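You operate a simulated robot arm through the tools that you are given. There is no shell and no other tool.

You run a simulated two-armed robot. Do the job below in one go: nothing can be reset, and whatever is moved stays where it is left.

## Task
Hold the lead winder on the island bench top on the tester side steady with one hand and flip the winder lock the other way with the other.

The check looks at the end state, three seconds after you hand in, the way a careful person would. Anything else that was tipped, shoved, dropped, spilled or broken makes it a failure.

## Robot
Two 7-joint arms with two-finger parallel grippers on one trunk, on a base that drives. Base frame: it is fixed to the floor where the robot stands at the start and does not move with it; the origin is under the middle of the robot, x ahead of it, y to its left, z up. Lengths are in mm, angles in degrees, forces in N, time in s.
The left shoulder is at the start at [80, 131, 947], the right one opposite. With the tool pointing down near the work surface each hand reaches from about 380 to 860 mm from the robot's upright axis, wherever it stands, measured 20 degrees to its own side. Places, roughly: lead winder [-2500, -3000, 750]; winder lock [-2500, -3100, 900]. Payload 1.57 kg a hand.
The tool frame of a hand sits at the grasp point between the pads (the TCP): z along the fingers, y along the line on which they close. The tips reach 30 mm beyond it. Largest opening 110 mm; finger width 24, thickness 12; the body of the gripper, 48 by 112 mm, starts 78 mm behind the TCP.
Orientation is told as [roll, pitch, yaw] about the base's x, y, z axes, in that order, counted from this pose: with the fingers straight down and closing along the base's y, the tool's x points along the base's -x, its y along +y and its z along -z.

## Interface
- The arms move only by the tool arm_command. It takes "left_targets", "right_targets" or both (then of equal length, played together; a hand with none holds still); each is a list of rows, each a list of 7 numbers: the shift along the tool's x, y, z in units of 30 mm (1.0 is 30 mm), then the turn, a rotation vector about the tool's x, y, z in units of 6 degrees (1.0 is 6 degrees), then the finger opening in mm, from 0 to 110. In form: [[tx, ty, tz, wx, wy, wz, fingers], ...]. A call has 1 to 20 rows; each row shifts and turns the commanded pose from where the row before left it, along the tool's axes as they then stand. A call with a number of a shift or a turn outside -1 to 1 is refused whole. A row lasts 0.2 s, in which the tool goes at most 50 mm and 8.6 degrees; a call with a longer step from one row to the next is refused whole, and so is a gripper value outside its range. A pose out of reach is approached as far as the arm can. The call stops where the force on the tool passes 40 N (or 10 N more than at its start, if that is more) or the arm is blocked; 0.2 s more then pass. Each finger travels about 108 mm/s and halts on what it meets, pressing with about 36 N; the grip force reading is that of the motor and also rises with nothing between the fingers. The clock runs only during rows and for 0.2 s after the last one: add rows that do not move to give the fingers time. The reply holds the time, the measured pose of the TCP, the force on the tool along the base axes, the opening and the grip force, in the units named above and with some noise, with the torque about the TCP (base axes, N m) and any sound that the robot's microphone picked up.
- Cameras (640 x 400 px; columns grow to the right, rows downward): "scene" is now at [-50.4, 4, 1421.5]; the picture's right is [0.04, -1.00, 0.00], its down [-0.55, -0.02, -0.83] and it looks along [0.83, 0.03, -0.55] (base axes); focal length 254 px, centre (320, 200). "left" rides on the left gripper at [70, -16, -141] in its tool frame; the picture's right is [0.23, 0.97, 0.00], its down [-0.86, 0.20, -0.48] and it looks along [-0.47, 0.11, 0.88] (tool axes); focal length 222 px, centre (320, 200). "right" rides on the right gripper at [70, 16, -141] in its tool frame; the picture's right is [-0.23, 0.97, 0.00], its down [-0.86, -0.20, -0.48] and it looks along [-0.47, -0.11, 0.88] (tool axes); focal length 222 px, centre (320, 200). There is no depth. A picture from a camera that has moved, and an enlarged one, comes with that camera's place and axes in the base frame and with its lens.
- grab_frame(camera): a new picture of that camera. The clock stands still meanwhile.
- base_move(legs): drives the robot by 1 to 6 legs, each [ahead, left, turn to the left] in mm, mm and degrees, along the robot's own axes; the way and the turn of a leg run together, so that a leg with both is an arc; at most 1500 mm and 180 degrees a leg. The arms and the cameras ride along, it lands a little off, and it stops where it bumps. It gives what a move gives.
- pan_tilt(pan, tilt): turns the head with the scene camera to pan (to the left, within 109 degrees either way) and tilt (down, from -29 to 69), counted from straight ahead of the robot. It gives what a move gives.
- inspect(camera, box): a new picture of the part [left, top, right, bottom] of that camera's present view, enlarged. The clock stands still meanwhile.
- job_done(): hands the job in; it is judged then, once.

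Places have to be worked out from the pictures, the camera data and where the tool is seen. Open the grippers and draw the arms clear of the work before you hand the job in, unless the task says otherwise.

The tools are called after "Request:" as a command line: name --argument value ..., lists and objects as JSON in quotes. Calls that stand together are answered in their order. arm_command: Moves the arms, as the interface text tells. Its arguments: {"type":"object","properties":{"left_targets":{"type":"array","items":{"type":"array","items":{"type":"number"}}},"right_targets":{"type":"array","items":{"type":"array","items":{"type":"number"}}}},"required":[]} The other tools are called the same way: base_move (legs) drives the base; pan_tilt (pan, tilt) turns the head that bears the scene camera; grab_frame (camera) takes a picture; inspect (camera, box) takes an enlarged picture of a part of a camera's view; job_done () hands the job in.

At the start:

```text
time_s: 0.0
left_tcp_pos: [617.6, 197.2, 1101.0]
left_ee_rot: [0.0, 0.0, 0.0]
left_wrist_force: [-0.1, 0.5, -0.7]
left_wrist_torque: [-0.03, 0.03, -0.02]
left_width: 109.9
left_finger_force: 0.1
right_tcp_pos: [509.3, -233.3, 1116.0]
right_ee_rot: [0.1, 0.0, 0.1]
right_wrist_force: [-0.3, 0.2, 0.2]
right_wrist_torque: [-0.02, 0.0, 0.0]
right_width: 110.1
right_finger_force: 0.0
robot x, y, heading: [3.0, -2.2, -0.2]
head pan, tilt: [2.0, 33.4]
```

scene: 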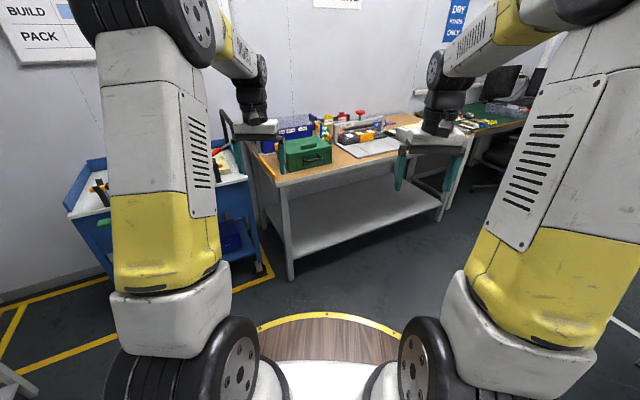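
right: 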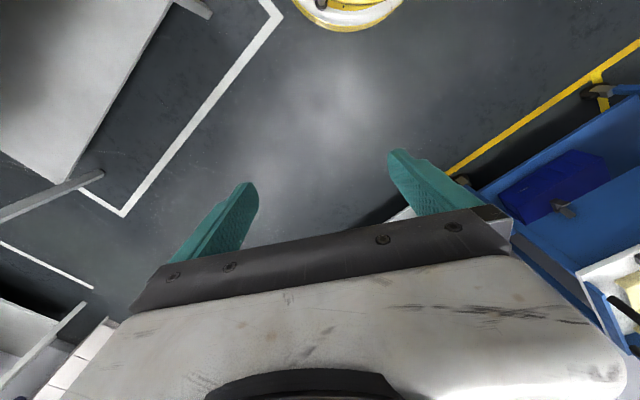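
left: 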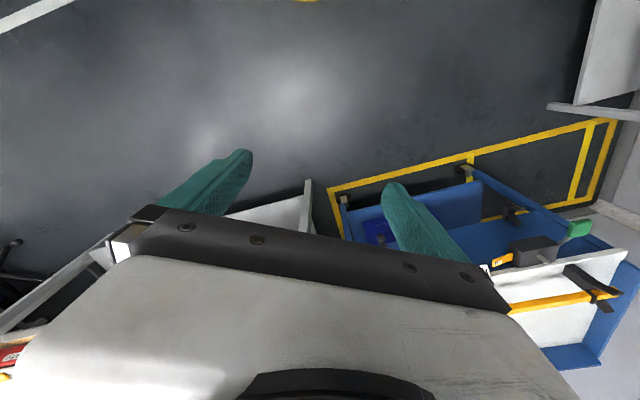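

The pictures show a bench ahead, but the winder should be behind and to the right. I turn the head to the right to look over the way there.

Request:
pan_tilt --pan -109 --tilt 25

Request:
grab_frame --camera "scene"

```text
time_s: 1.9
left_tcp_pos: [615.3, 196.3, 1101.9]
left_ee_rot: [0.0, -0.1, 0.1]
left_wrist_force: [0.2, -0.4, 0.6]
left_wrist_torque: [-0.01, -0.01, 0.03]
left_width: 110.0
left_finger_force: 0.1
right_tcp_pos: [508.9, -233.0, 1115.2]
right_ee_rot: [-0.1, -0.1, 0.1]
right_wrist_force: [-0.9, -0.1, -0.4]
right_wrist_torque: [-0.01, 0.0, -0.03]
right_width: 110.0
right_finger_force: 0.0
robot x, y, heading: [2.9, -1.1, -0.2]
head pan, tilt: [-108.9, 25.0]
```

```text
taken
camera scene: at [-169.0, -86.4, 1434.8], right [-0.95, 0.32, 0.0], down [0.14, 0.4, -0.91], along [-0.29, -0.86, -0.42], focal length 254 px, centre (320, 200)
```

scene: 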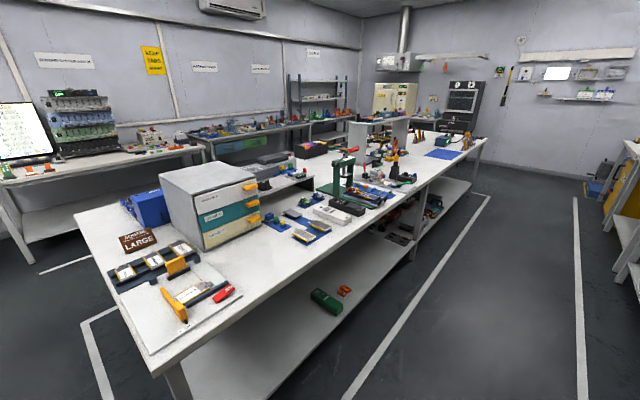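

The island bench runs off to the back right, and the winder's rough place lies near its far end. I look closer at that part.

Request:
inspect --camera "scene" --box '[320, 60, 500, 220]'

Request:
inspect --camera "scene" --box '[160, 60, 340, 220]'

```text
2.50 times, centred on (410, 140) of scene
camera zoom: at [-169.0, -86.4, 1434.8], right [-0.95, 0.32, 0.0], down [0.14, 0.4, -0.91], along [-0.29, -0.86, -0.42], focal length 635 px, centre (95, 350)
```

zoom: 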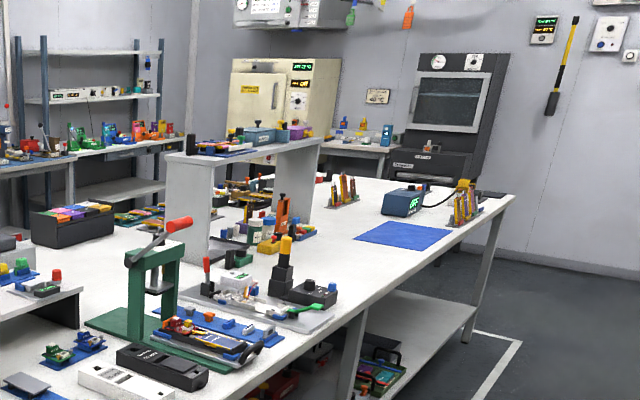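

```text
2.50 times, centred on (250, 140) of scene
camera zoom: at [-169.0, -86.4, 1434.8], right [-0.95, 0.32, 0.0], down [0.14, 0.4, -0.91], along [-0.29, -0.86, -0.42], focal length 635 px, centre (495, 350)
```

zoom: 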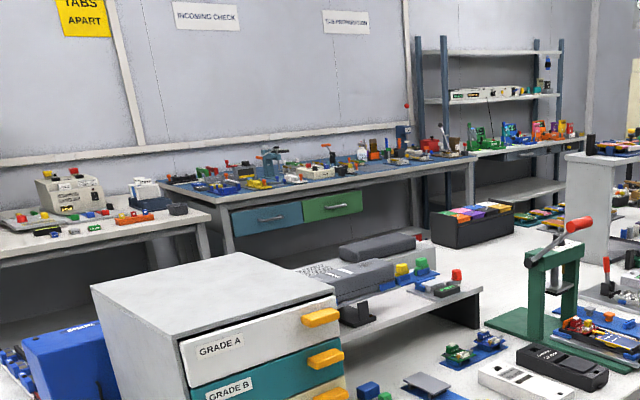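

The island looks reachable round either end; the winder should lie nearer its far edge. I look at the near-end gap and the far aisle before driving.

Request:
pan_tilt --pan -60 --tilt 30

Request:
grab_frame --camera "scene"

```text
time_s: 3.1
left_tcp_pos: [617.1, 196.7, 1100.5]
left_ee_rot: [0.1, 0.0, 0.0]
left_wrist_force: [0.2, 0.7, 0.3]
left_wrist_torque: [-0.03, -0.02, 0.01]
left_width: 110.1
left_finger_force: 0.0
right_tcp_pos: [508.6, -232.6, 1117.1]
right_ee_rot: [0.1, 0.0, 0.0]
right_wrist_force: [0.3, -0.8, 0.0]
right_wrist_torque: [0.02, -0.02, 0.0]
right_width: 109.9
right_finger_force: 0.2
robot x, y, heading: [1.3, -0.4, 0.1]
head pan, tilt: [-60.0, 30.0]
```

```text
taken
camera scene: at [-94.1, -77.6, 1426.8], right [-0.87, -0.5, 0.0], down [-0.25, 0.43, -0.87], along [0.43, -0.75, -0.5], focal length 254 px, centre (320, 200)
```

scene: 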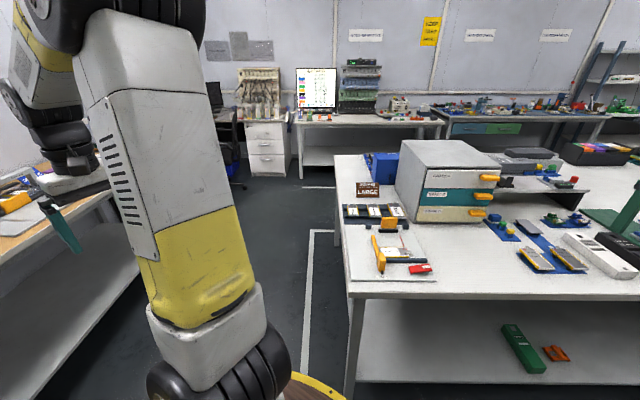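

The island's near edge is at about z 750 with its corner near [100, -600], and its long side runs along about -150 degrees. I check the space on my left and behind before turning.

Request:
pan_tilt --pan 100 --tilt 30

Request:
grab_frame --camera "scene"

```text
time_s: 5.5
left_tcp_pos: [616.3, 197.4, 1101.3]
left_ee_rot: [0.0, 0.0, 0.0]
left_wrist_force: [-0.5, 0.8, 0.5]
left_wrist_torque: [0.02, 0.02, 0.01]
left_width: 110.0
left_finger_force: 0.1
right_tcp_pos: [508.9, -232.9, 1116.0]
right_ee_rot: [0.0, 0.0, 0.1]
right_wrist_force: [-0.6, -0.2, -0.6]
right_wrist_torque: [0.0, -0.01, -0.01]
right_width: 110.0
right_finger_force: 0.1
robot x, y, heading: [-0.9, -1.1, -0.4]
head pan, tilt: [100.0, 30.0]
```

```text
taken
camera scene: at [-154.9, 89.9, 1426.8], right [0.98, 0.17, 0.0], down [0.09, -0.49, -0.87], along [-0.15, 0.85, -0.5], focal length 254 px, centre (320, 200)
```

scene: 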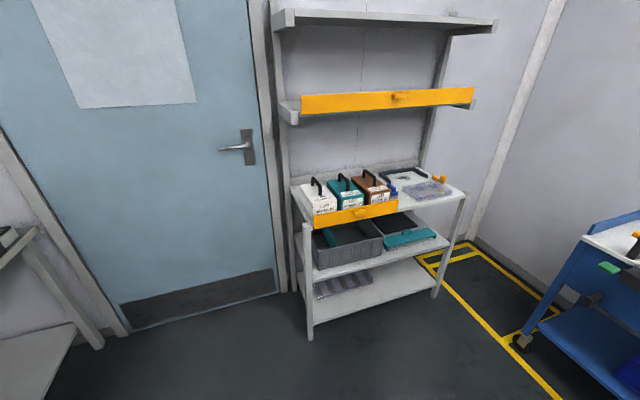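

A shelf stands about 900 mm off to the left-back, clear of the hands' sweep (~650 mm). I turn left 120 degrees so that I can back through the near-end gap and end up facing the island from its far side.

Request:
base_move --legs '[[0, 0, 120]]'

Request:
pan_tilt --pan -109 --tilt 30

Request:
grab_frame --camera "scene"

```text
time_s: 10.9
left_tcp_pos: [-475.0, 438.7, 1102.4]
left_ee_rot: [0.0, 0.0, 119.5]
left_wrist_force: [-0.1, -0.1, 0.3]
left_wrist_torque: [0.01, 0.0, -0.02]
left_width: 110.0
left_finger_force: 0.1
right_tcp_pos: [-47.7, 557.2, 1116.8]
right_ee_rot: [0.0, -0.1, 119.5]
right_wrist_force: [0.5, 0.2, 0.6]
right_wrist_torque: [-0.02, -0.01, 0.0]
right_width: 109.9
right_finger_force: 0.0
robot x, y, heading: [5.0, -0.5, 119.4]
head pan, tilt: [100.0, 30.0]
```

```text
time_s: 13.9
left_tcp_pos: [-474.8, 439.6, 1101.5]
left_ee_rot: [0.0, -0.1, 119.5]
left_wrist_force: [-0.2, 0.0, 0.8]
left_wrist_torque: [0.05, 0.01, -0.03]
left_width: 110.0
left_finger_force: 0.1
right_tcp_pos: [-46.5, 557.8, 1116.7]
right_ee_rot: [0.0, 0.0, 119.5]
right_wrist_force: [0.0, -0.6, 0.4]
right_wrist_torque: [-0.03, -0.01, 0.0]
right_width: 109.9
right_finger_force: 0.1
robot x, y, heading: [-1.0, -0.8, 119.5]
head pan, tilt: [-108.9, 30.0]
```

```text
taken
camera scene: at [158.2, -104.1, 1426.8], right [0.19, -0.98, 0.0], down [-0.49, -0.09, -0.87], along [0.85, 0.16, -0.5], focal length 254 px, centre (320, 200)
```

scene: 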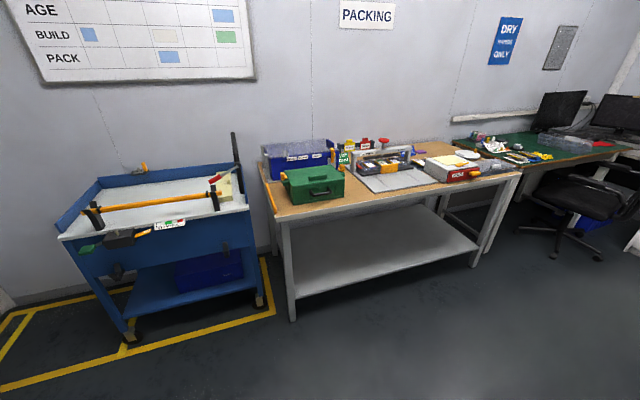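

The front bench stands about 1.25 m from the island's end and the chair is off in the corner, so the gap is free. I slide right 380 mm and back up 1200 mm, then check.

Request:
base_move --legs '[[0, -380, 0.5], [-1200, 0, 0]]'

Request:
grab_frame --camera "scene"

Request:
pan_tilt --pan 109 --tilt 30

Request:
grab_frame --camera "scene"

```text
time_s: 22.0
left_tcp_pos: [452.0, -415.3, 1101.7]
left_ee_rot: [0.0, 0.0, 119.2]
left_wrist_force: [0.4, 0.1, -0.3]
left_wrist_torque: [-0.04, 0.02, 0.0]
left_width: 110.0
left_finger_force: 0.1
right_tcp_pos: [881.0, -300.6, 1117.5]
right_ee_rot: [-0.1, 0.0, 119.1]
right_wrist_force: [0.1, 0.5, -0.5]
right_wrist_torque: [-0.01, 0.01, 0.04]
right_width: 110.1
right_finger_force: 0.0
robot x, y, heading: [923.7, -859.5, 119.3]
head pan, tilt: [-108.9, 30.0]
```

```text
taken
camera scene: at [1082.7, -963.1, 1426.8], right [0.18, -0.98, 0.0], down [-0.49, -0.09, -0.87], along [0.85, 0.15, -0.5], focal length 254 px, centre (320, 200)
```

scene: 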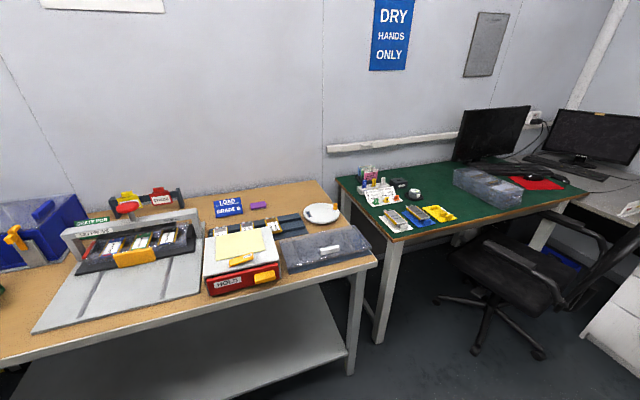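

```text
time_s: 25.2
left_tcp_pos: [453.3, -415.2, 1101.1]
left_ee_rot: [0.0, 0.0, 119.1]
left_wrist_force: [-0.3, 0.3, -0.3]
left_wrist_torque: [-0.02, -0.01, -0.02]
left_width: 110.0
left_finger_force: 0.1
right_tcp_pos: [881.5, -300.2, 1115.9]
right_ee_rot: [0.0, 0.0, 119.2]
right_wrist_force: [-0.1, 0.0, -0.3]
right_wrist_torque: [-0.02, 0.0, 0.03]
right_width: 109.7
right_finger_force: 0.0
robot x, y, heading: [928.2, -859.6, 118.8]
head pan, tilt: [108.9, 30.0]
```

```text
taken
camera scene: at [933.2, -1046.5, 1426.8], right [-0.74, 0.67, 0.0], down [0.33, 0.37, -0.87], along [-0.58, -0.64, -0.5], focal length 254 px, centre (320, 200)
```

scene: 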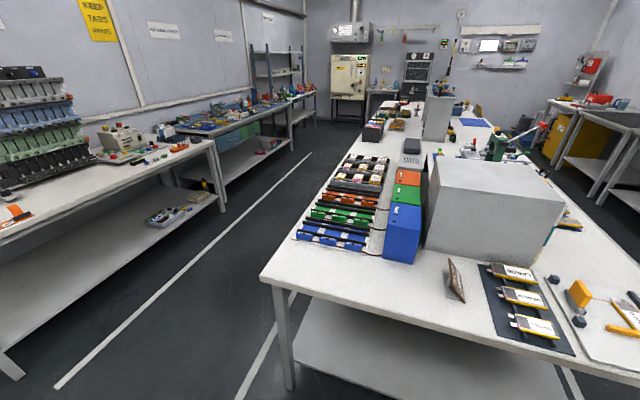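

The far aisle is clear and about 1.2 m wide. I back up to its middle and slide left along the island, then look again.

Request:
base_move --legs '[[-1190, 0, 1.0], [0, 1400, 0]]'

Request:
grab_frame --camera "scene"

```text
time_s: 37.8
left_tcp_pos: [-182.2, -2182.9, 1101.5]
left_ee_rot: [0.0, 0.0, 121.0]
left_wrist_force: [0.2, -0.5, 0.3]
left_wrist_torque: [0.0, 0.01, 0.01]
left_width: 109.9
left_finger_force: 0.0
right_tcp_pos: [241.7, -2051.3, 1116.0]
right_ee_rot: [0.0, 0.0, 121.1]
right_wrist_force: [-0.6, 0.5, 0.4]
right_wrist_torque: [0.01, 0.01, -0.02]
right_width: 110.1
right_finger_force: 0.0
robot x, y, heading: [306.7, -2607.3, 121.1]
head pan, tilt: [108.9, 30.0]
```

```text
taken
camera scene: at [319.4, -2796.4, 1426.8], right [-0.77, 0.64, 0.0], down [0.32, 0.38, -0.87], along [-0.56, -0.66, -0.5], focal length 254 px, centre (320, 200)
```

scene: 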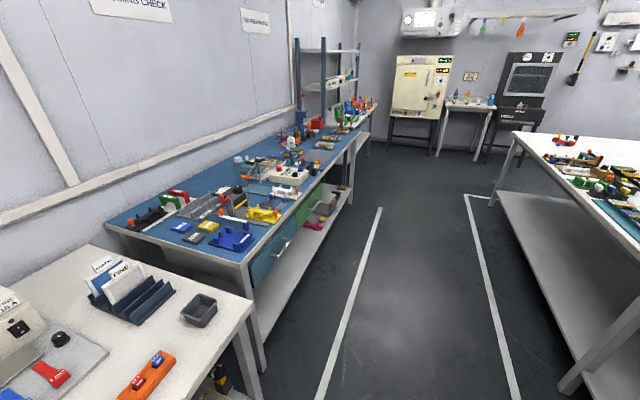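

The aisle ahead is free. I pan to look along the island's tester side for the winder.

Request:
pan_tilt --pan 65 --tilt 20

Request:
grab_frame --camera "scene"

```text
time_s: 38.9
left_tcp_pos: [-182.5, -2182.1, 1101.7]
left_ee_rot: [0.0, 0.0, 121.1]
left_wrist_force: [-0.3, 0.1, -1.0]
left_wrist_torque: [-0.01, -0.03, 0.02]
left_width: 110.1
left_finger_force: 0.0
right_tcp_pos: [239.9, -2052.5, 1116.2]
right_ee_rot: [0.0, 0.0, 121.1]
right_wrist_force: [0.6, -0.1, 0.2]
right_wrist_torque: [0.02, -0.02, -0.01]
right_width: 109.9
right_finger_force: 0.1
robot x, y, heading: [304.5, -2611.9, 121.2]
head pan, tilt: [65.0, 20.0]
```

```text
taken
camera scene: at [284.9, -2737.2, 1442.9], right [-0.11, 0.99, 0.0], down [0.34, 0.04, -0.94], along [-0.93, -0.1, -0.34], focal length 254 px, centre (320, 200)
```

scene: 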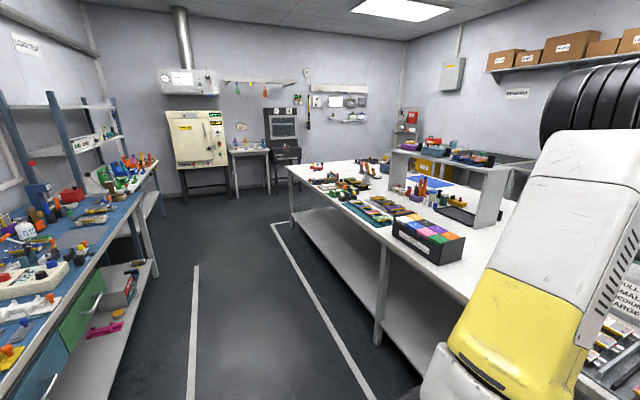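

The winder's rough place projects to about (324, 173) here, among the items near the far end of the island. I enlarge that.

Request:
inspect --camera "scene" --box '[270, 140, 430, 240]'

Request:
inspect --camera "scene" --box '[290, 150, 370, 200]'

```text
4.00 times, centred on (350, 190) of scene
camera zoom: at [284.9, -2737.2, 1442.9], right [-0.11, 0.99, 0.0], down [0.34, 0.04, -0.94], along [-0.93, -0.1, -0.34], focal length 1016 px, centre (200, 240)
```

zoom: 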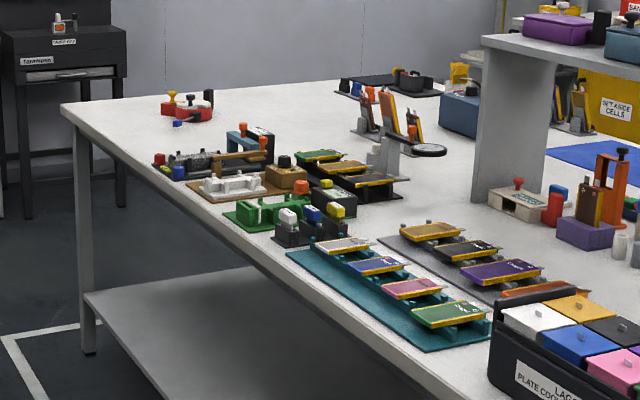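

```text
8.00 times, centred on (330, 175) of scene
camera zoom: at [284.9, -2737.2, 1442.9], right [-0.11, 0.99, 0.0], down [0.34, 0.04, -0.94], along [-0.93, -0.1, -0.34], focal length 2031 px, centre (240, 400)
```

zoom: 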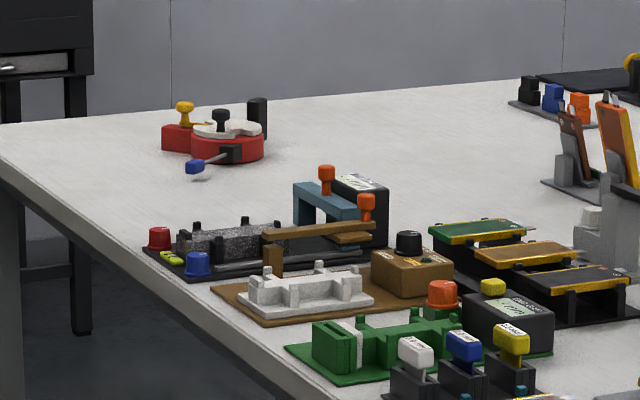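

The red drum with a crank at the far end of the island matches the winder's rough place, about [-2530, -3050]. I slide left 2 m along the aisle to get near it.

Request:
base_move --legs '[[0, 1400, -1.0], [0, 700, 0]]'

Request:
pan_tilt --pan 45 --tilt 35

Request:
grab_frame --camera "scene"

```text
time_s: 49.3
left_tcp_pos: [-1981.0, -3241.4, 1100.8]
left_ee_rot: [0.0, 0.0, 120.1]
left_wrist_force: [-1.4, 0.2, -0.6]
left_wrist_torque: [0.0, -0.01, 0.01]
left_width: 109.7
left_finger_force: 0.2
right_tcp_pos: [-1554.8, -3119.3, 1115.9]
right_ee_rot: [0.0, 0.0, 120.1]
right_wrist_force: [-0.4, -0.6, 0.9]
right_wrist_torque: [0.01, 0.03, 0.0]
right_width: 110.2
right_finger_force: 0.1
robot x, y, heading: [-1500.1, -3673.8, 120.2]
head pan, tilt: [65.0, 20.0]
```

```text
time_s: 50.1
left_tcp_pos: [-1980.6, -3241.8, 1100.6]
left_ee_rot: [0.0, 0.0, 120.0]
left_wrist_force: [0.3, -1.3, 0.0]
left_wrist_torque: [0.02, 0.0, 0.04]
left_width: 110.1
left_finger_force: 0.0
right_tcp_pos: [-1554.0, -3119.7, 1116.2]
right_ee_rot: [0.0, -0.1, 120.0]
right_wrist_force: [0.2, 0.1, -0.1]
right_wrist_torque: [0.02, -0.02, 0.05]
right_width: 110.2
right_finger_force: 0.0
robot x, y, heading: [-1501.8, -3674.1, 120.1]
head pan, tilt: [45.0, 35.0]
```

```text
taken
camera scene: at [-1515.6, -3774.2, 1419.1], right [0.26, 0.97, 0.0], down [0.55, -0.15, -0.82], along [-0.79, 0.21, -0.57], focal length 254 px, centre (320, 200)
```

scene: 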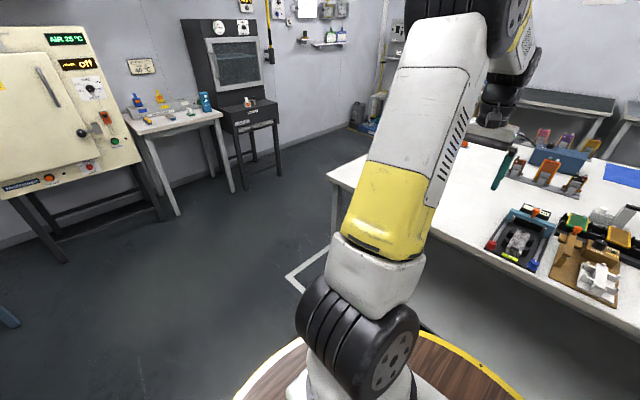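

The arm hides the winder from here; I judge it about 580 mm further left. I slide there and look straight ahead.

Request:
base_move --legs '[[0, 580, 0]]'

Request:
pan_tilt --pan 0 --tilt 30

Request:
grab_frame --camera "scene"

Request:
grab_frame --camera "left"

Request:
grab_frame --camera "right"

```text
time_s: 53.4
left_tcp_pos: [-2477.0, -3528.5, 1100.6]
left_ee_rot: [0.0, 0.0, 120.0]
left_wrist_force: [0.1, -0.4, 0.4]
left_wrist_torque: [0.01, 0.0, 0.0]
left_width: 109.9
left_finger_force: 0.0
right_tcp_pos: [-2050.5, -3406.6, 1115.1]
right_ee_rot: [0.0, 0.0, 120.0]
right_wrist_force: [0.2, 0.0, 0.5]
right_wrist_torque: [0.01, 0.03, 0.01]
right_width: 109.8
right_finger_force: 0.1
robot x, y, heading: [-1997.9, -3962.1, 119.9]
head pan, tilt: [45.0, 35.0]
```

```text
time_s: 54.5
left_tcp_pos: [-2477.0, -3528.5, 1101.7]
left_ee_rot: [0.0, -0.1, 119.9]
left_wrist_force: [-0.6, 0.2, -0.5]
left_wrist_torque: [-0.01, 0.0, 0.0]
left_width: 110.0
left_finger_force: 0.0
right_tcp_pos: [-2048.8, -3407.7, 1115.7]
right_ee_rot: [0.0, 0.0, 120.0]
right_wrist_force: [0.0, -0.5, -0.3]
right_wrist_torque: [-0.02, -0.01, 0.04]
right_width: 110.0
right_finger_force: 0.0
robot x, y, heading: [-1995.6, -3960.9, 119.8]
head pan, tilt: [0.0, 30.0]
```

```text
taken
camera scene: at [-1972.3, -4005.5, 1426.8], right [0.87, 0.5, 0.0], down [0.25, -0.43, -0.87], along [-0.43, 0.75, -0.5], focal length 254 px, centre (320, 200)
```

scene: 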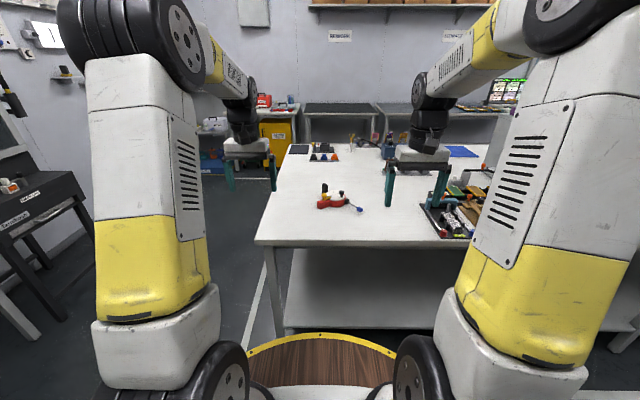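

```text
taken
camera left: at [-2426.5, -3580.2, 1242.5], right [-0.73, -0.68, 0.0], down [-0.6, 0.64, 0.48], along [-0.33, 0.35, -0.88], focal length 222 px, centre (320, 200)
```

left: 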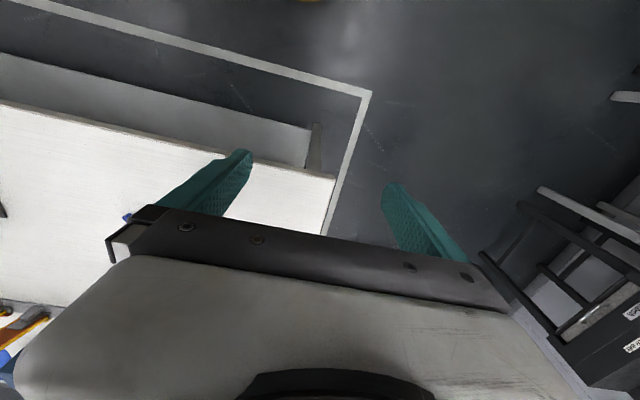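

```text
taken
camera right: at [-2029.1, -3474.2, 1256.2], right [-0.96, -0.29, 0.0], down [-0.25, 0.84, 0.48], along [-0.14, 0.46, -0.88], focal length 222 px, centre (320, 200)
```

right: 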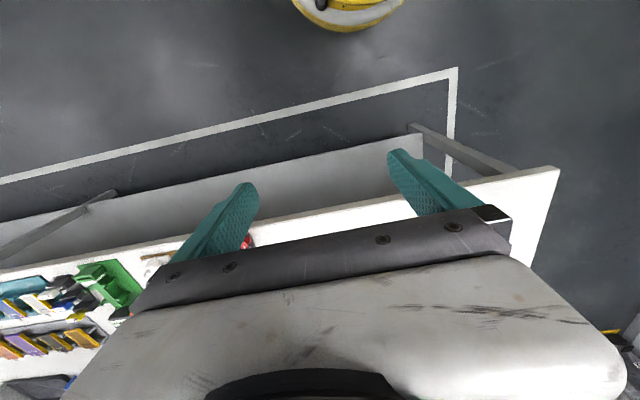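

The winder is at about (335, 200) straight ahead. I enlarge it.

Request:
inspect --camera "scene" --box '[295, 170, 385, 226]'

Request:
inspect --camera "scene" --box '[310, 178, 370, 216]'

```text
7.11 times, centred on (340, 198) of scene
camera zoom: at [-1972.3, -4005.5, 1426.8], right [0.87, 0.5, 0.0], down [0.25, -0.43, -0.87], along [-0.43, 0.75, -0.5], focal length 1805 px, centre (178, 214)
```

zoom: 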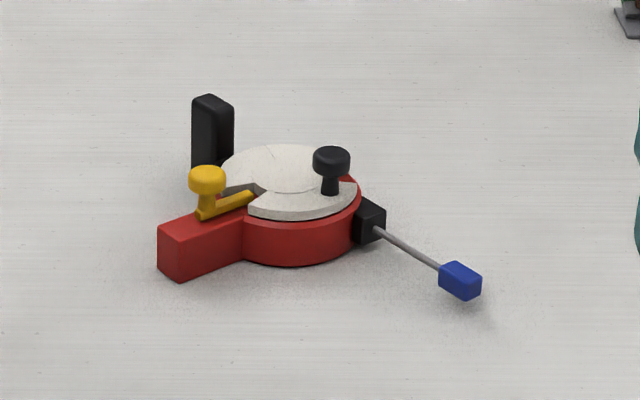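

```text
10.53 times, centred on (340, 197) of scene
camera zoom: at [-1972.3, -4005.5, 1426.8], right [0.87, 0.5, 0.0], down [0.25, -0.43, -0.87], along [-0.43, 0.75, -0.5], focal length 2672 px, centre (110, 232)
```

zoom: 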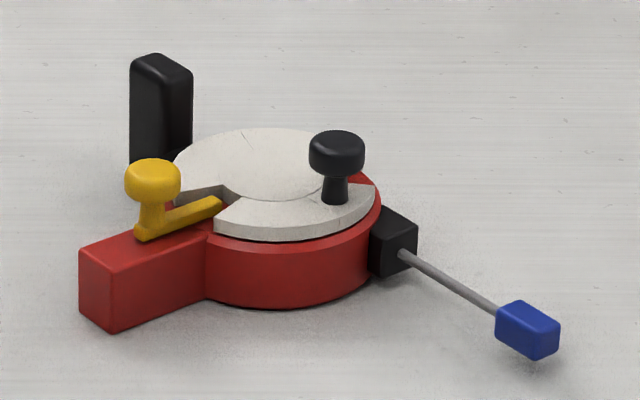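

The winder is a red body with a white wheel, a black upright block behind, a blue-tipped lead on the right, and a yellow lever with a knob that engages the wheel; that yellow lever fits the lock's rough place. The drum centre is about [-2474, -2968] and the bench edge is 747 mm ahead, so I drive 340 mm ahead to bring it in reach.

Request:
base_move --legs '[[250, 0, 0]]'

Request:
grab_frame --camera "right"

Request:
grab_frame --camera "left"

Request:
pan_tilt --pan 0 --tilt 40

Request:
grab_frame --camera "scene"

```text
time_s: 56.4
left_tcp_pos: [-2603.2, -3311.7, 1101.4]
left_ee_rot: [0.0, 0.0, 120.1]
left_wrist_force: [-1.0, -1.0, 0.2]
left_wrist_torque: [0.01, -0.02, 0.03]
left_width: 109.9
left_finger_force: 0.1
right_tcp_pos: [-2178.0, -3188.6, 1116.3]
right_ee_rot: [0.0, 0.0, 120.1]
right_wrist_force: [0.8, 0.2, -0.7]
right_wrist_torque: [0.01, 0.01, -0.01]
right_width: 109.9
right_finger_force: 0.0
robot x, y, heading: [-2123.7, -3745.0, 120.1]
head pan, tilt: [0.0, 30.0]
```

```text
taken
camera right: at [-2156.5, -3256.3, 1256.2], right [-0.96, -0.29, 0.0], down [-0.26, 0.84, 0.48], along [-0.14, 0.46, -0.88], focal length 222 px, centre (320, 200)
```

right: 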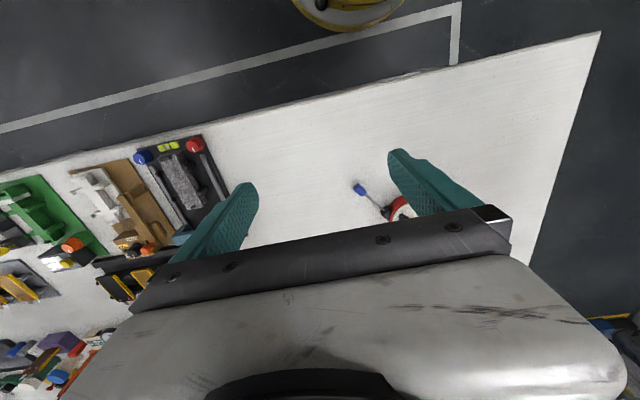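

```text
taken
camera left: at [-2553.7, -3363.4, 1242.6], right [-0.73, -0.69, 0.0], down [-0.6, 0.64, 0.48], along [-0.33, 0.35, -0.88], focal length 222 px, centre (320, 200)
```

left: 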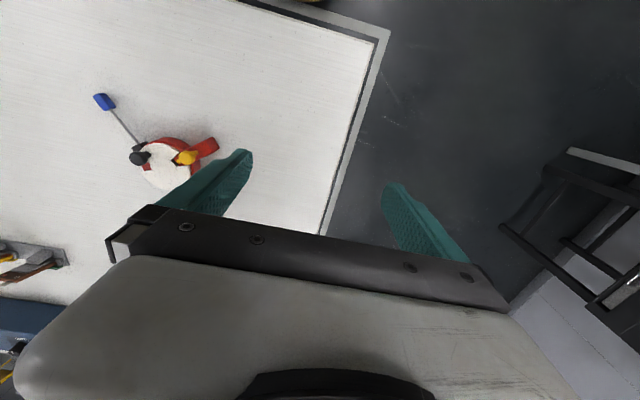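

```text
time_s: 57.1
left_tcp_pos: [-2604.2, -3312.7, 1100.7]
left_ee_rot: [0.0, -0.1, 120.2]
left_wrist_force: [0.0, -0.3, -0.1]
left_wrist_torque: [-0.01, -0.01, 0.02]
left_width: 110.3
left_finger_force: 0.0
right_tcp_pos: [-2177.2, -3188.7, 1115.6]
right_ee_rot: [0.1, 0.0, 120.2]
right_wrist_force: [-0.5, -0.5, -0.1]
right_wrist_torque: [0.01, 0.02, -0.04]
right_width: 110.4
right_finger_force: 0.0
robot x, y, heading: [-2124.6, -3744.4, 120.3]
head pan, tilt: [0.0, 40.0]
```

```text
taken
camera scene: at [-2095.6, -3792.0, 1411.5], right [0.86, 0.5, 0.0], down [0.32, -0.56, -0.77], along [-0.38, 0.66, -0.64], focal length 254 px, centre (320, 200)
```

scene: 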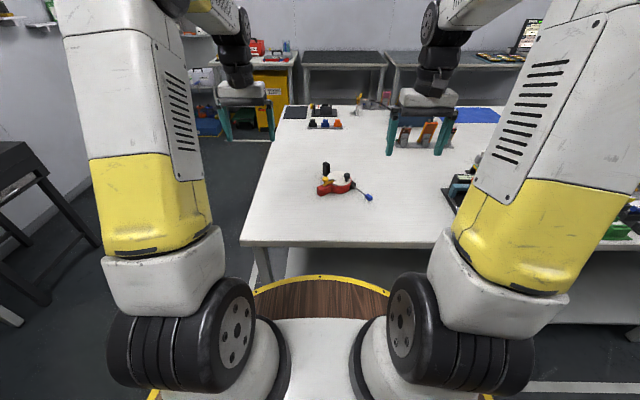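

The left hand's camera now sees the winder from above. I enlarge it in both views to learn how the lock lever sits.

Request:
inspect --camera "left" --box '[80, 80, 240, 200]'

Request:
inspect --camera "scene" --box '[300, 150, 390, 210]'

```text
3.33 times, centred on (160, 140) of left
camera zoom: at [-2553.7, -3363.3, 1242.6], right [-0.73, -0.69, 0.0], down [-0.6, 0.64, 0.48], along [-0.33, 0.35, -0.88], focal length 740 px, centre (853, 400)
```

zoom: 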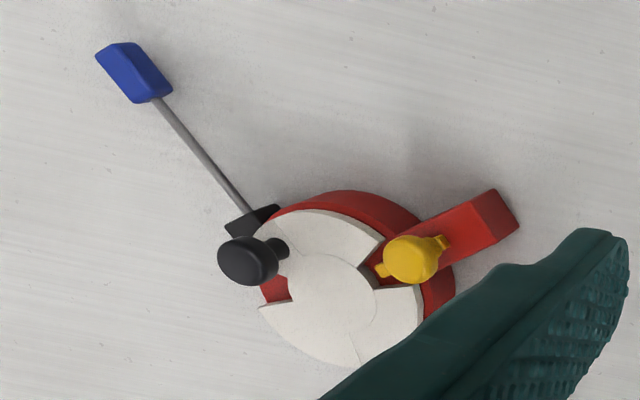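

```text
6.67 times, centred on (345, 180) of scene
camera zoom: at [-2095.6, -3792.0, 1411.5], right [0.86, 0.5, 0.0], down [0.32, -0.56, -0.77], along [-0.38, 0.66, -0.64], focal length 1693 px, centre (153, 333)
```

zoom: 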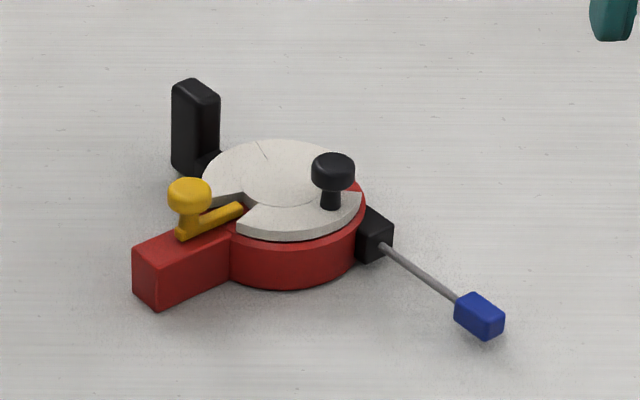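

The yellow bar lies radially in a notch of the white wheel, so it may slide outward along the red block or swing; I will feel that out. I drive 115 mm ahead and 30 mm to the right so both hands reach well, with the base (radius ~300) still clear of the edge.

Request:
base_move --legs '[[112, -30, 0]]'

Request:
grab_frame --camera "right"

Request:
grab_frame --camera "left"

Request:
inspect --camera "scene" --box '[290, 150, 390, 230]'

```text
time_s: 58.3
left_tcp_pos: [-2634.5, -3199.8, 1101.1]
left_ee_rot: [0.0, 0.0, 120.3]
left_wrist_force: [0.7, 0.2, 1.2]
left_wrist_torque: [0.02, 0.02, -0.01]
left_width: 110.3
left_finger_force: 0.1
right_tcp_pos: [-2209.6, -3076.6, 1115.5]
right_ee_rot: [-0.1, 0.0, 120.2]
right_wrist_force: [-0.1, -0.9, -0.2]
right_wrist_torque: [-0.05, 0.0, 0.02]
right_width: 109.8
right_finger_force: 0.0
robot x, y, heading: [-2154.1, -3632.9, 120.3]
head pan, tilt: [0.0, 40.0]
```

```text
taken
camera right: at [-2187.2, -3144.0, 1256.2], right [-0.96, -0.29, 0.0], down [-0.26, 0.84, 0.48], along [-0.14, 0.46, -0.88], focal length 222 px, centre (320, 200)
```

right: 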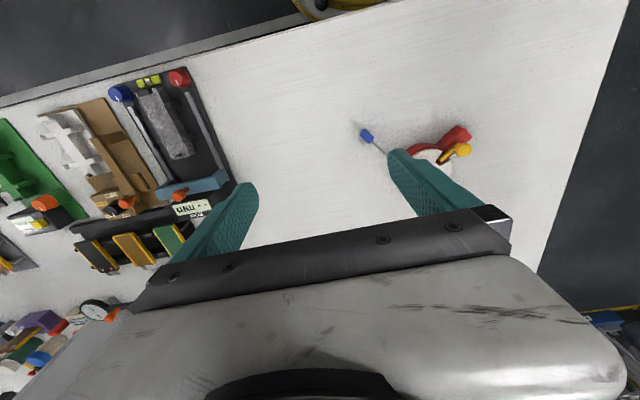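

```text
taken
camera left: at [-2584.4, -3251.2, 1242.6], right [-0.73, -0.69, 0.0], down [-0.6, 0.64, 0.48], along [-0.33, 0.35, -0.88], focal length 222 px, centre (320, 200)
```

left: 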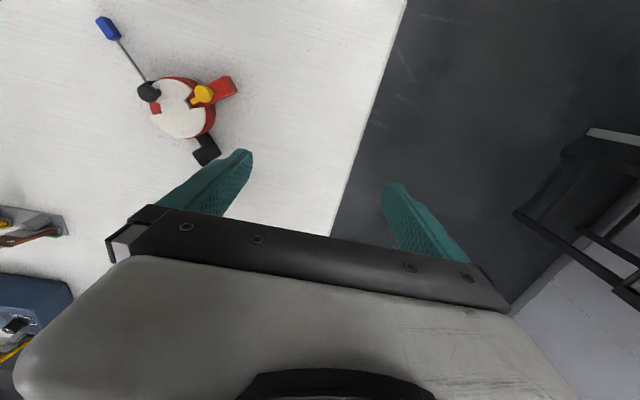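

```text
5.00 times, centred on (340, 190) of scene
camera zoom: at [-2126.2, -3679.8, 1411.5], right [0.86, 0.5, 0.0], down [0.32, -0.56, -0.77], along [-0.38, 0.66, -0.64], focal length 1269 px, centre (220, 250)
```

zoom: 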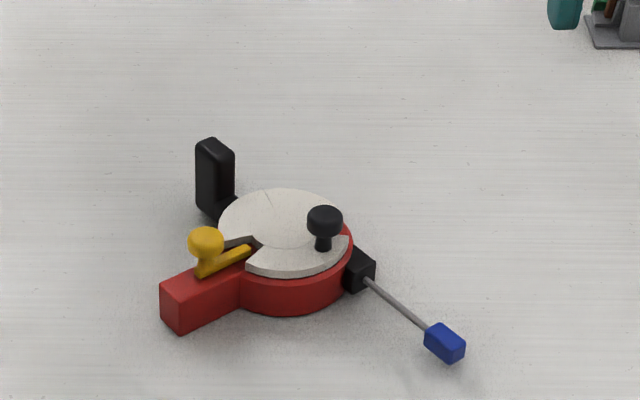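

Request:
inspect --camera "left" --box '[80, 10, 260, 180]'

Request:
inspect --camera "right" --box '[350, 110, 490, 200]'

Request:
inspect --camera "scene" --box '[312, 172, 362, 222]'

```text
2.35 times, centred on (170, 95) of left
camera zoom: at [-2584.4, -3251.2, 1242.6], right [-0.73, -0.69, 0.0], down [-0.6, 0.64, 0.48], along [-0.33, 0.35, -0.88], focal length 523 px, centre (673, 447)
```

zoom: 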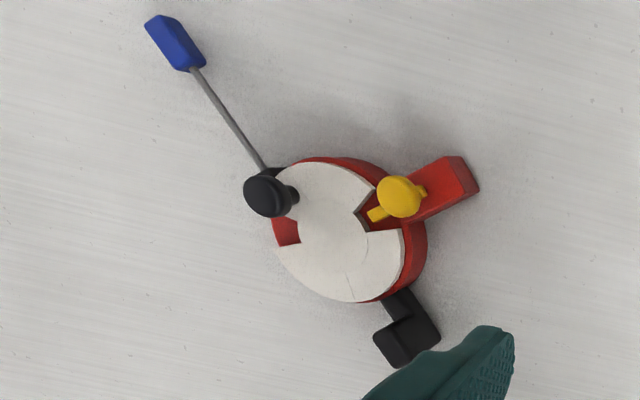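

```text
4.44 times, centred on (420, 155) of right
camera zoom: at [-2187.2, -3144.0, 1256.2], right [-0.96, -0.29, 0.0], down [-0.26, 0.84, 0.48], along [-0.14, 0.46, -0.88], focal length 987 px, centre (-124, 400)
```

zoom: 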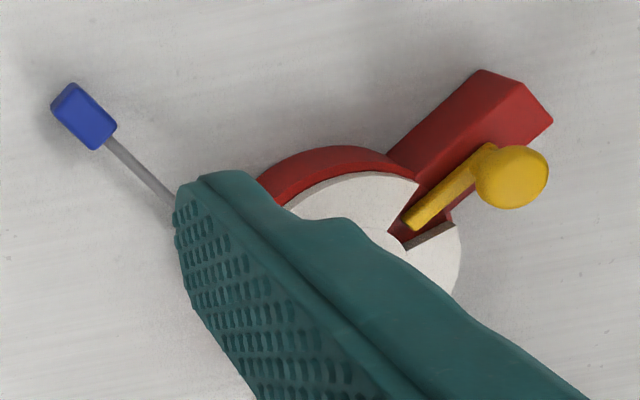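

```text
8.00 times, centred on (337, 197) of scene
camera zoom: at [-2126.2, -3679.8, 1411.5], right [0.86, 0.5, 0.0], down [0.32, -0.56, -0.77], along [-0.38, 0.66, -0.64], focal length 2031 px, centre (184, 224)
```

zoom: 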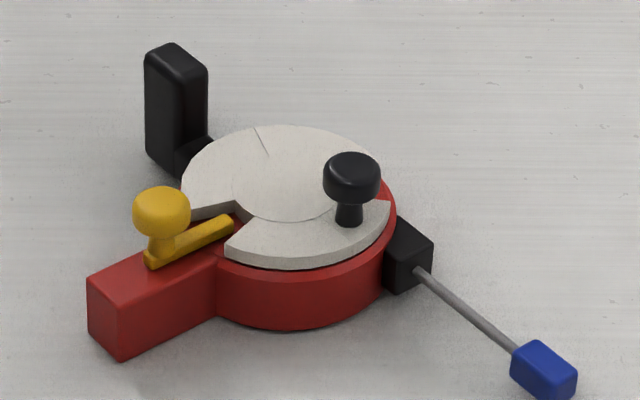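

From two views I get the yellow knob at about [-2469, -3113, 862] and the wheel's top centre at [-2443, -3051, 839]; the black upright post behind is the natural grip. I enlarge the post and the lever more.

Request:
inspect --camera "scene" --box '[322, 170, 347, 200]'

Request:
inspect --camera "left" --box '[170, 70, 250, 170]'

Request:
inspect --camera "right" --box '[430, 110, 480, 170]'

```text
13.33 times, centred on (334, 185) of scene
camera zoom: at [-2126.2, -3679.8, 1411.5], right [0.86, 0.5, 0.0], down [0.32, -0.56, -0.77], along [-0.38, 0.66, -0.64], focal length 3385 px, centre (127, 400)
```

zoom: 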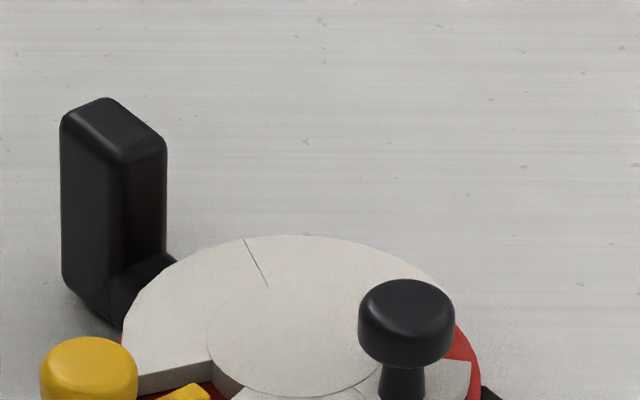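

```text
4.00 times, centred on (210, 120) of left
camera zoom: at [-2584.4, -3251.2, 1242.6], right [-0.73, -0.69, 0.0], down [-0.6, 0.64, 0.48], along [-0.33, 0.35, -0.88], focal length 888 px, centre (760, 520)
```

zoom: 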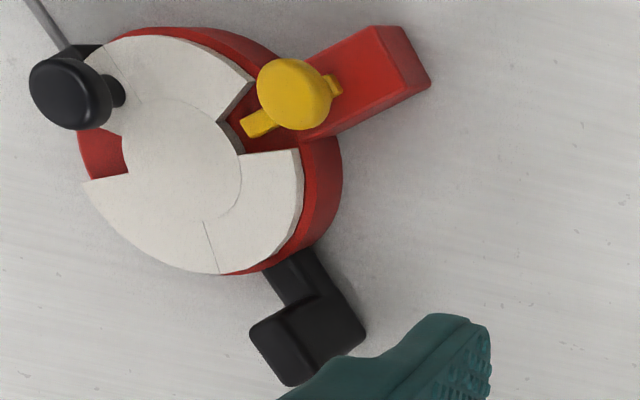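

```text
6.67 times, centred on (455, 140) of right
camera zoom: at [-2187.2, -3144.0, 1256.2], right [-0.96, -0.29, 0.0], down [-0.26, 0.84, 0.48], along [-0.14, 0.46, -0.88], focal length 1481 px, centre (-580, 600)
```

zoom: 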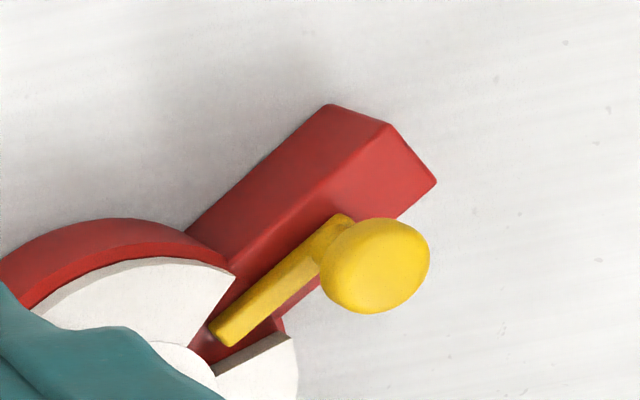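

I read the post as an upright slab, top centre about [-2519, -3019, 863], its thin side tangential (yaw about 161), with the bench near z 800. I bring the left hand above the post at a safe height and turn it to close across the thin side.

Request:
arm_command --left_targets '[[-0.466, -0.909, 0.481, 0, 0, 0, 70], [-0.466, -0.909, 0.481, 0, 0, 0, 70], [-0.466, -0.909, 0.481, 0, 0, 0, 70], [-0.466, -0.909, 0.481, 0, 0, 0, 70], [-0.466, -0.909, 0.481, 0, 0, 0, 70], [-0.466, -0.909, 0.481, 0, 0, 0, 70], [-0.466, -0.909, 0.481, 0, 0, 0, 70], [0, 0, 0, 0, 0, -0.983, 70], [0, 0, 0, 0, 0, -0.983, 70], [0, 0, 0, 0, 0, -0.983, 70], [0, 0, 0, 0, 0, -0.983, 70], [0, 0, 0, 0, 0, -0.983, 70], [0, 0, 0, 0, 0, -0.983, 70], [0, 0, 0, 0, 0, -0.983, 70], [0, 0, 0, 0, 0, 0, 70]]'

Request:
grab_frame --camera "scene"

Request:
grab_frame --camera "left"

```text
time_s: 61.5
left_tcp_pos: [-2518.2, -3018.7, 1000.9]
left_ee_rot: [-0.1, 0.0, 161.4]
left_wrist_force: [0.2, 0.4, 0.2]
left_wrist_torque: [0.0, -0.02, -0.01]
left_width: 69.9
left_finger_force: 0.0
right_tcp_pos: [-2208.5, -3076.0, 1116.0]
right_ee_rot: [0.1, -0.1, 120.2]
right_wrist_force: [-0.2, 0.1, -0.3]
right_wrist_torque: [0.04, 0.03, 0.0]
right_width: 110.0
right_finger_force: 0.1
robot x, y, heading: [-2158.0, -3632.7, 120.3]
head pan, tilt: [0.0, 40.0]
```

```text
taken
camera scene: at [-2126.2, -3679.6, 1411.5], right [0.86, 0.5, 0.0], down [0.32, -0.56, -0.77], along [-0.38, 0.66, -0.64], focal length 254 px, centre (320, 200)
```

scene: 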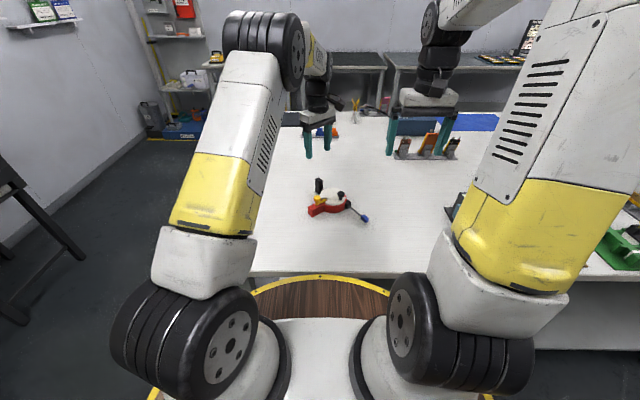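

```text
taken
camera left: at [-2446.3, -3025.0, 1141.8], right [-0.09, -1.0, 0.0], down [-0.87, 0.08, 0.48], along [-0.48, 0.04, -0.88], focal length 222 px, centre (320, 200)
```

left: 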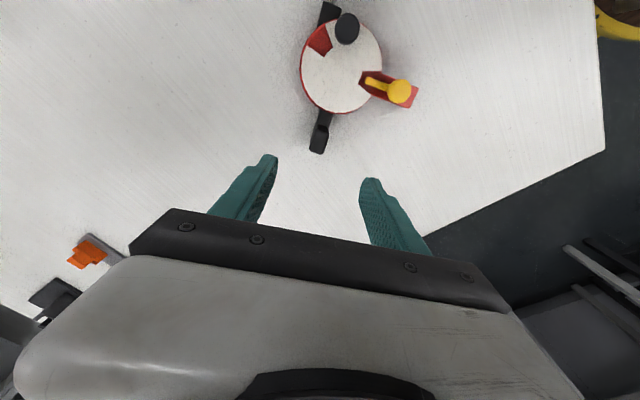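

The hand is at z 1001 and the winder shows well in its camera. I enlarge to place the post and the lever against the fingers.

Request:
inspect --camera "left" --box '[260, 0, 440, 170]'

Request:
inspect --camera "scene" --box '[290, 90, 380, 230]'

```text
2.35 times, centred on (350, 85) of left
camera zoom: at [-2446.3, -3025.0, 1141.8], right [-0.09, -1.0, 0.0], down [-0.87, 0.08, 0.48], along [-0.48, 0.04, -0.88], focal length 523 px, centre (249, 471)
```

zoom: 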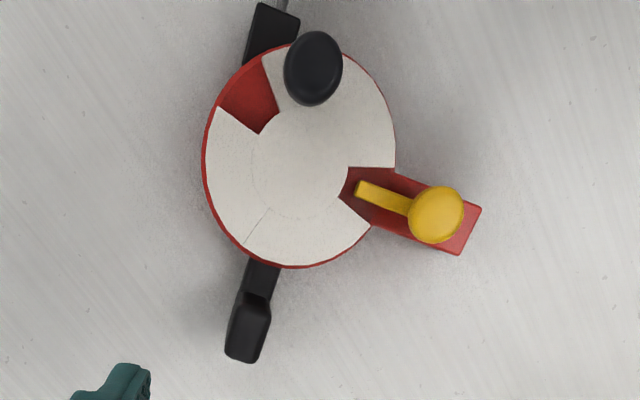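

```text
2.86 times, centred on (335, 160) of scene
camera zoom: at [-2126.2, -3679.6, 1411.5], right [0.86, 0.5, 0.0], down [0.32, -0.56, -0.77], along [-0.38, 0.66, -0.64], focal length 725 px, centre (277, 314)
```

zoom: 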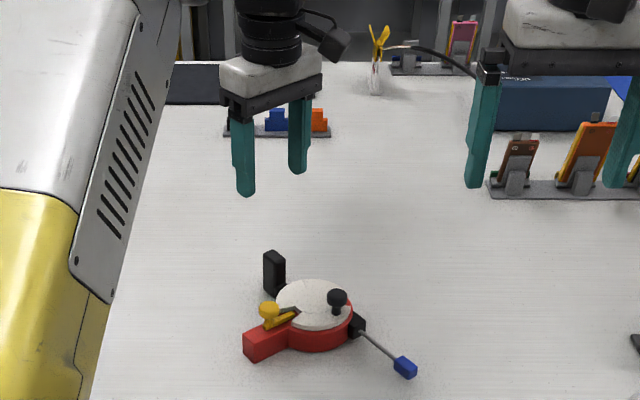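

The post centre comes out at [-2517, -3018] from this view too, and its radial line lies at 157 degrees, so I trim the yaw by -4 degrees and lower the hand to just above the post.

Request:
arm_command --left_targets '[[0, 0, 0.5, 0, 0, 0.7, 60], [0, 0, 0.8, 0, 0, 0, 60], [0, 0, 0.8, 0, 0, 0, 60], [0, 0, 0.7, 0, 0, 0, 60], [0, 0, 0, 0, 0, 0, 60]]'

Request:
grab_frame --camera "left"

Request:
inspect --camera "scene" --box '[290, 110, 380, 230]'

```text
time_s: 62.7
left_tcp_pos: [-2520.4, -3017.3, 916.3]
left_ee_rot: [0.0, 0.0, 157.4]
left_wrist_force: [0.3, 0.4, 1.0]
left_wrist_torque: [0.0, 0.01, 0.0]
left_width: 60.1
left_finger_force: 0.0
right_tcp_pos: [-2208.2, -3076.5, 1116.7]
right_ee_rot: [0.0, 0.0, 120.2]
right_wrist_force: [0.3, 0.0, -0.5]
right_wrist_torque: [0.02, 0.02, 0.01]
right_width: 110.1
right_finger_force: 0.0
robot x, y, heading: [-2153.3, -3634.1, 120.2]
head pan, tilt: [0.0, 40.0]
```

```text
taken
camera left: at [-2447.7, -3029.9, 1057.6], right [-0.17, -0.99, 0.0], down [-0.87, 0.15, 0.48], along [-0.47, 0.08, -0.88], focal length 222 px, centre (320, 200)
```

left: 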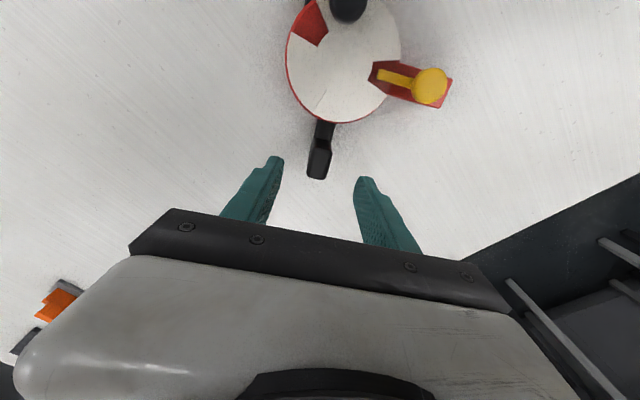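

```text
3.33 times, centred on (335, 170) of scene
camera zoom: at [-2126.2, -3679.6, 1411.5], right [0.86, 0.5, 0.0], down [0.32, -0.56, -0.77], along [-0.38, 0.66, -0.64], focal length 846 px, centre (270, 300)
```

zoom: 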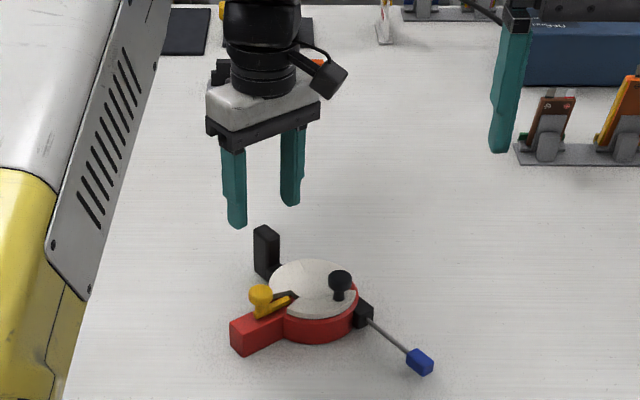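

The fingers look centred over the post. I enlarge the left view to check it before lowering.

Request:
inspect --camera "left" --box '[260, 90, 390, 200]'

Request:
inspect --camera "scene" --box '[305, 140, 355, 220]'

```text
3.64 times, centred on (325, 145) of left
camera zoom: at [-2447.7, -3029.9, 1057.6], right [-0.17, -0.99, 0.0], down [-0.87, 0.15, 0.48], along [-0.47, 0.08, -0.88], focal length 808 px, centre (302, 400)
```

zoom: 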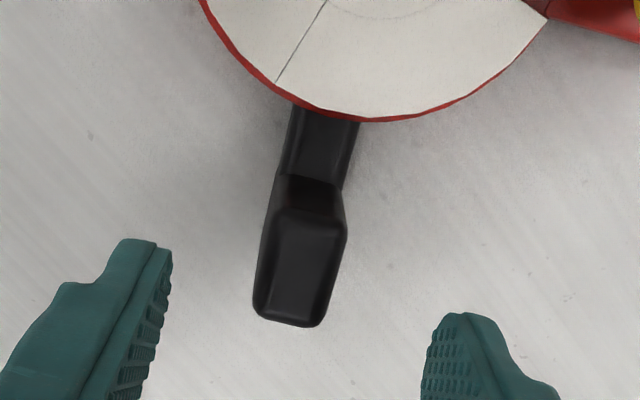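

```text
5.00 times, centred on (330, 180) of scene
camera zoom: at [-2126.2, -3679.6, 1411.5], right [0.86, 0.5, 0.0], down [0.32, -0.56, -0.77], along [-0.38, 0.66, -0.64], focal length 1269 px, centre (270, 300)
```

zoom: 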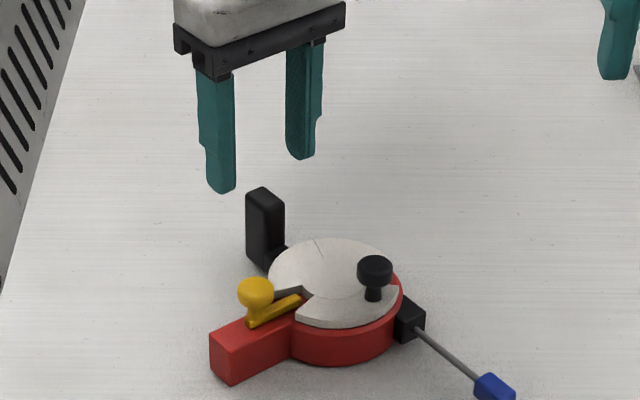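

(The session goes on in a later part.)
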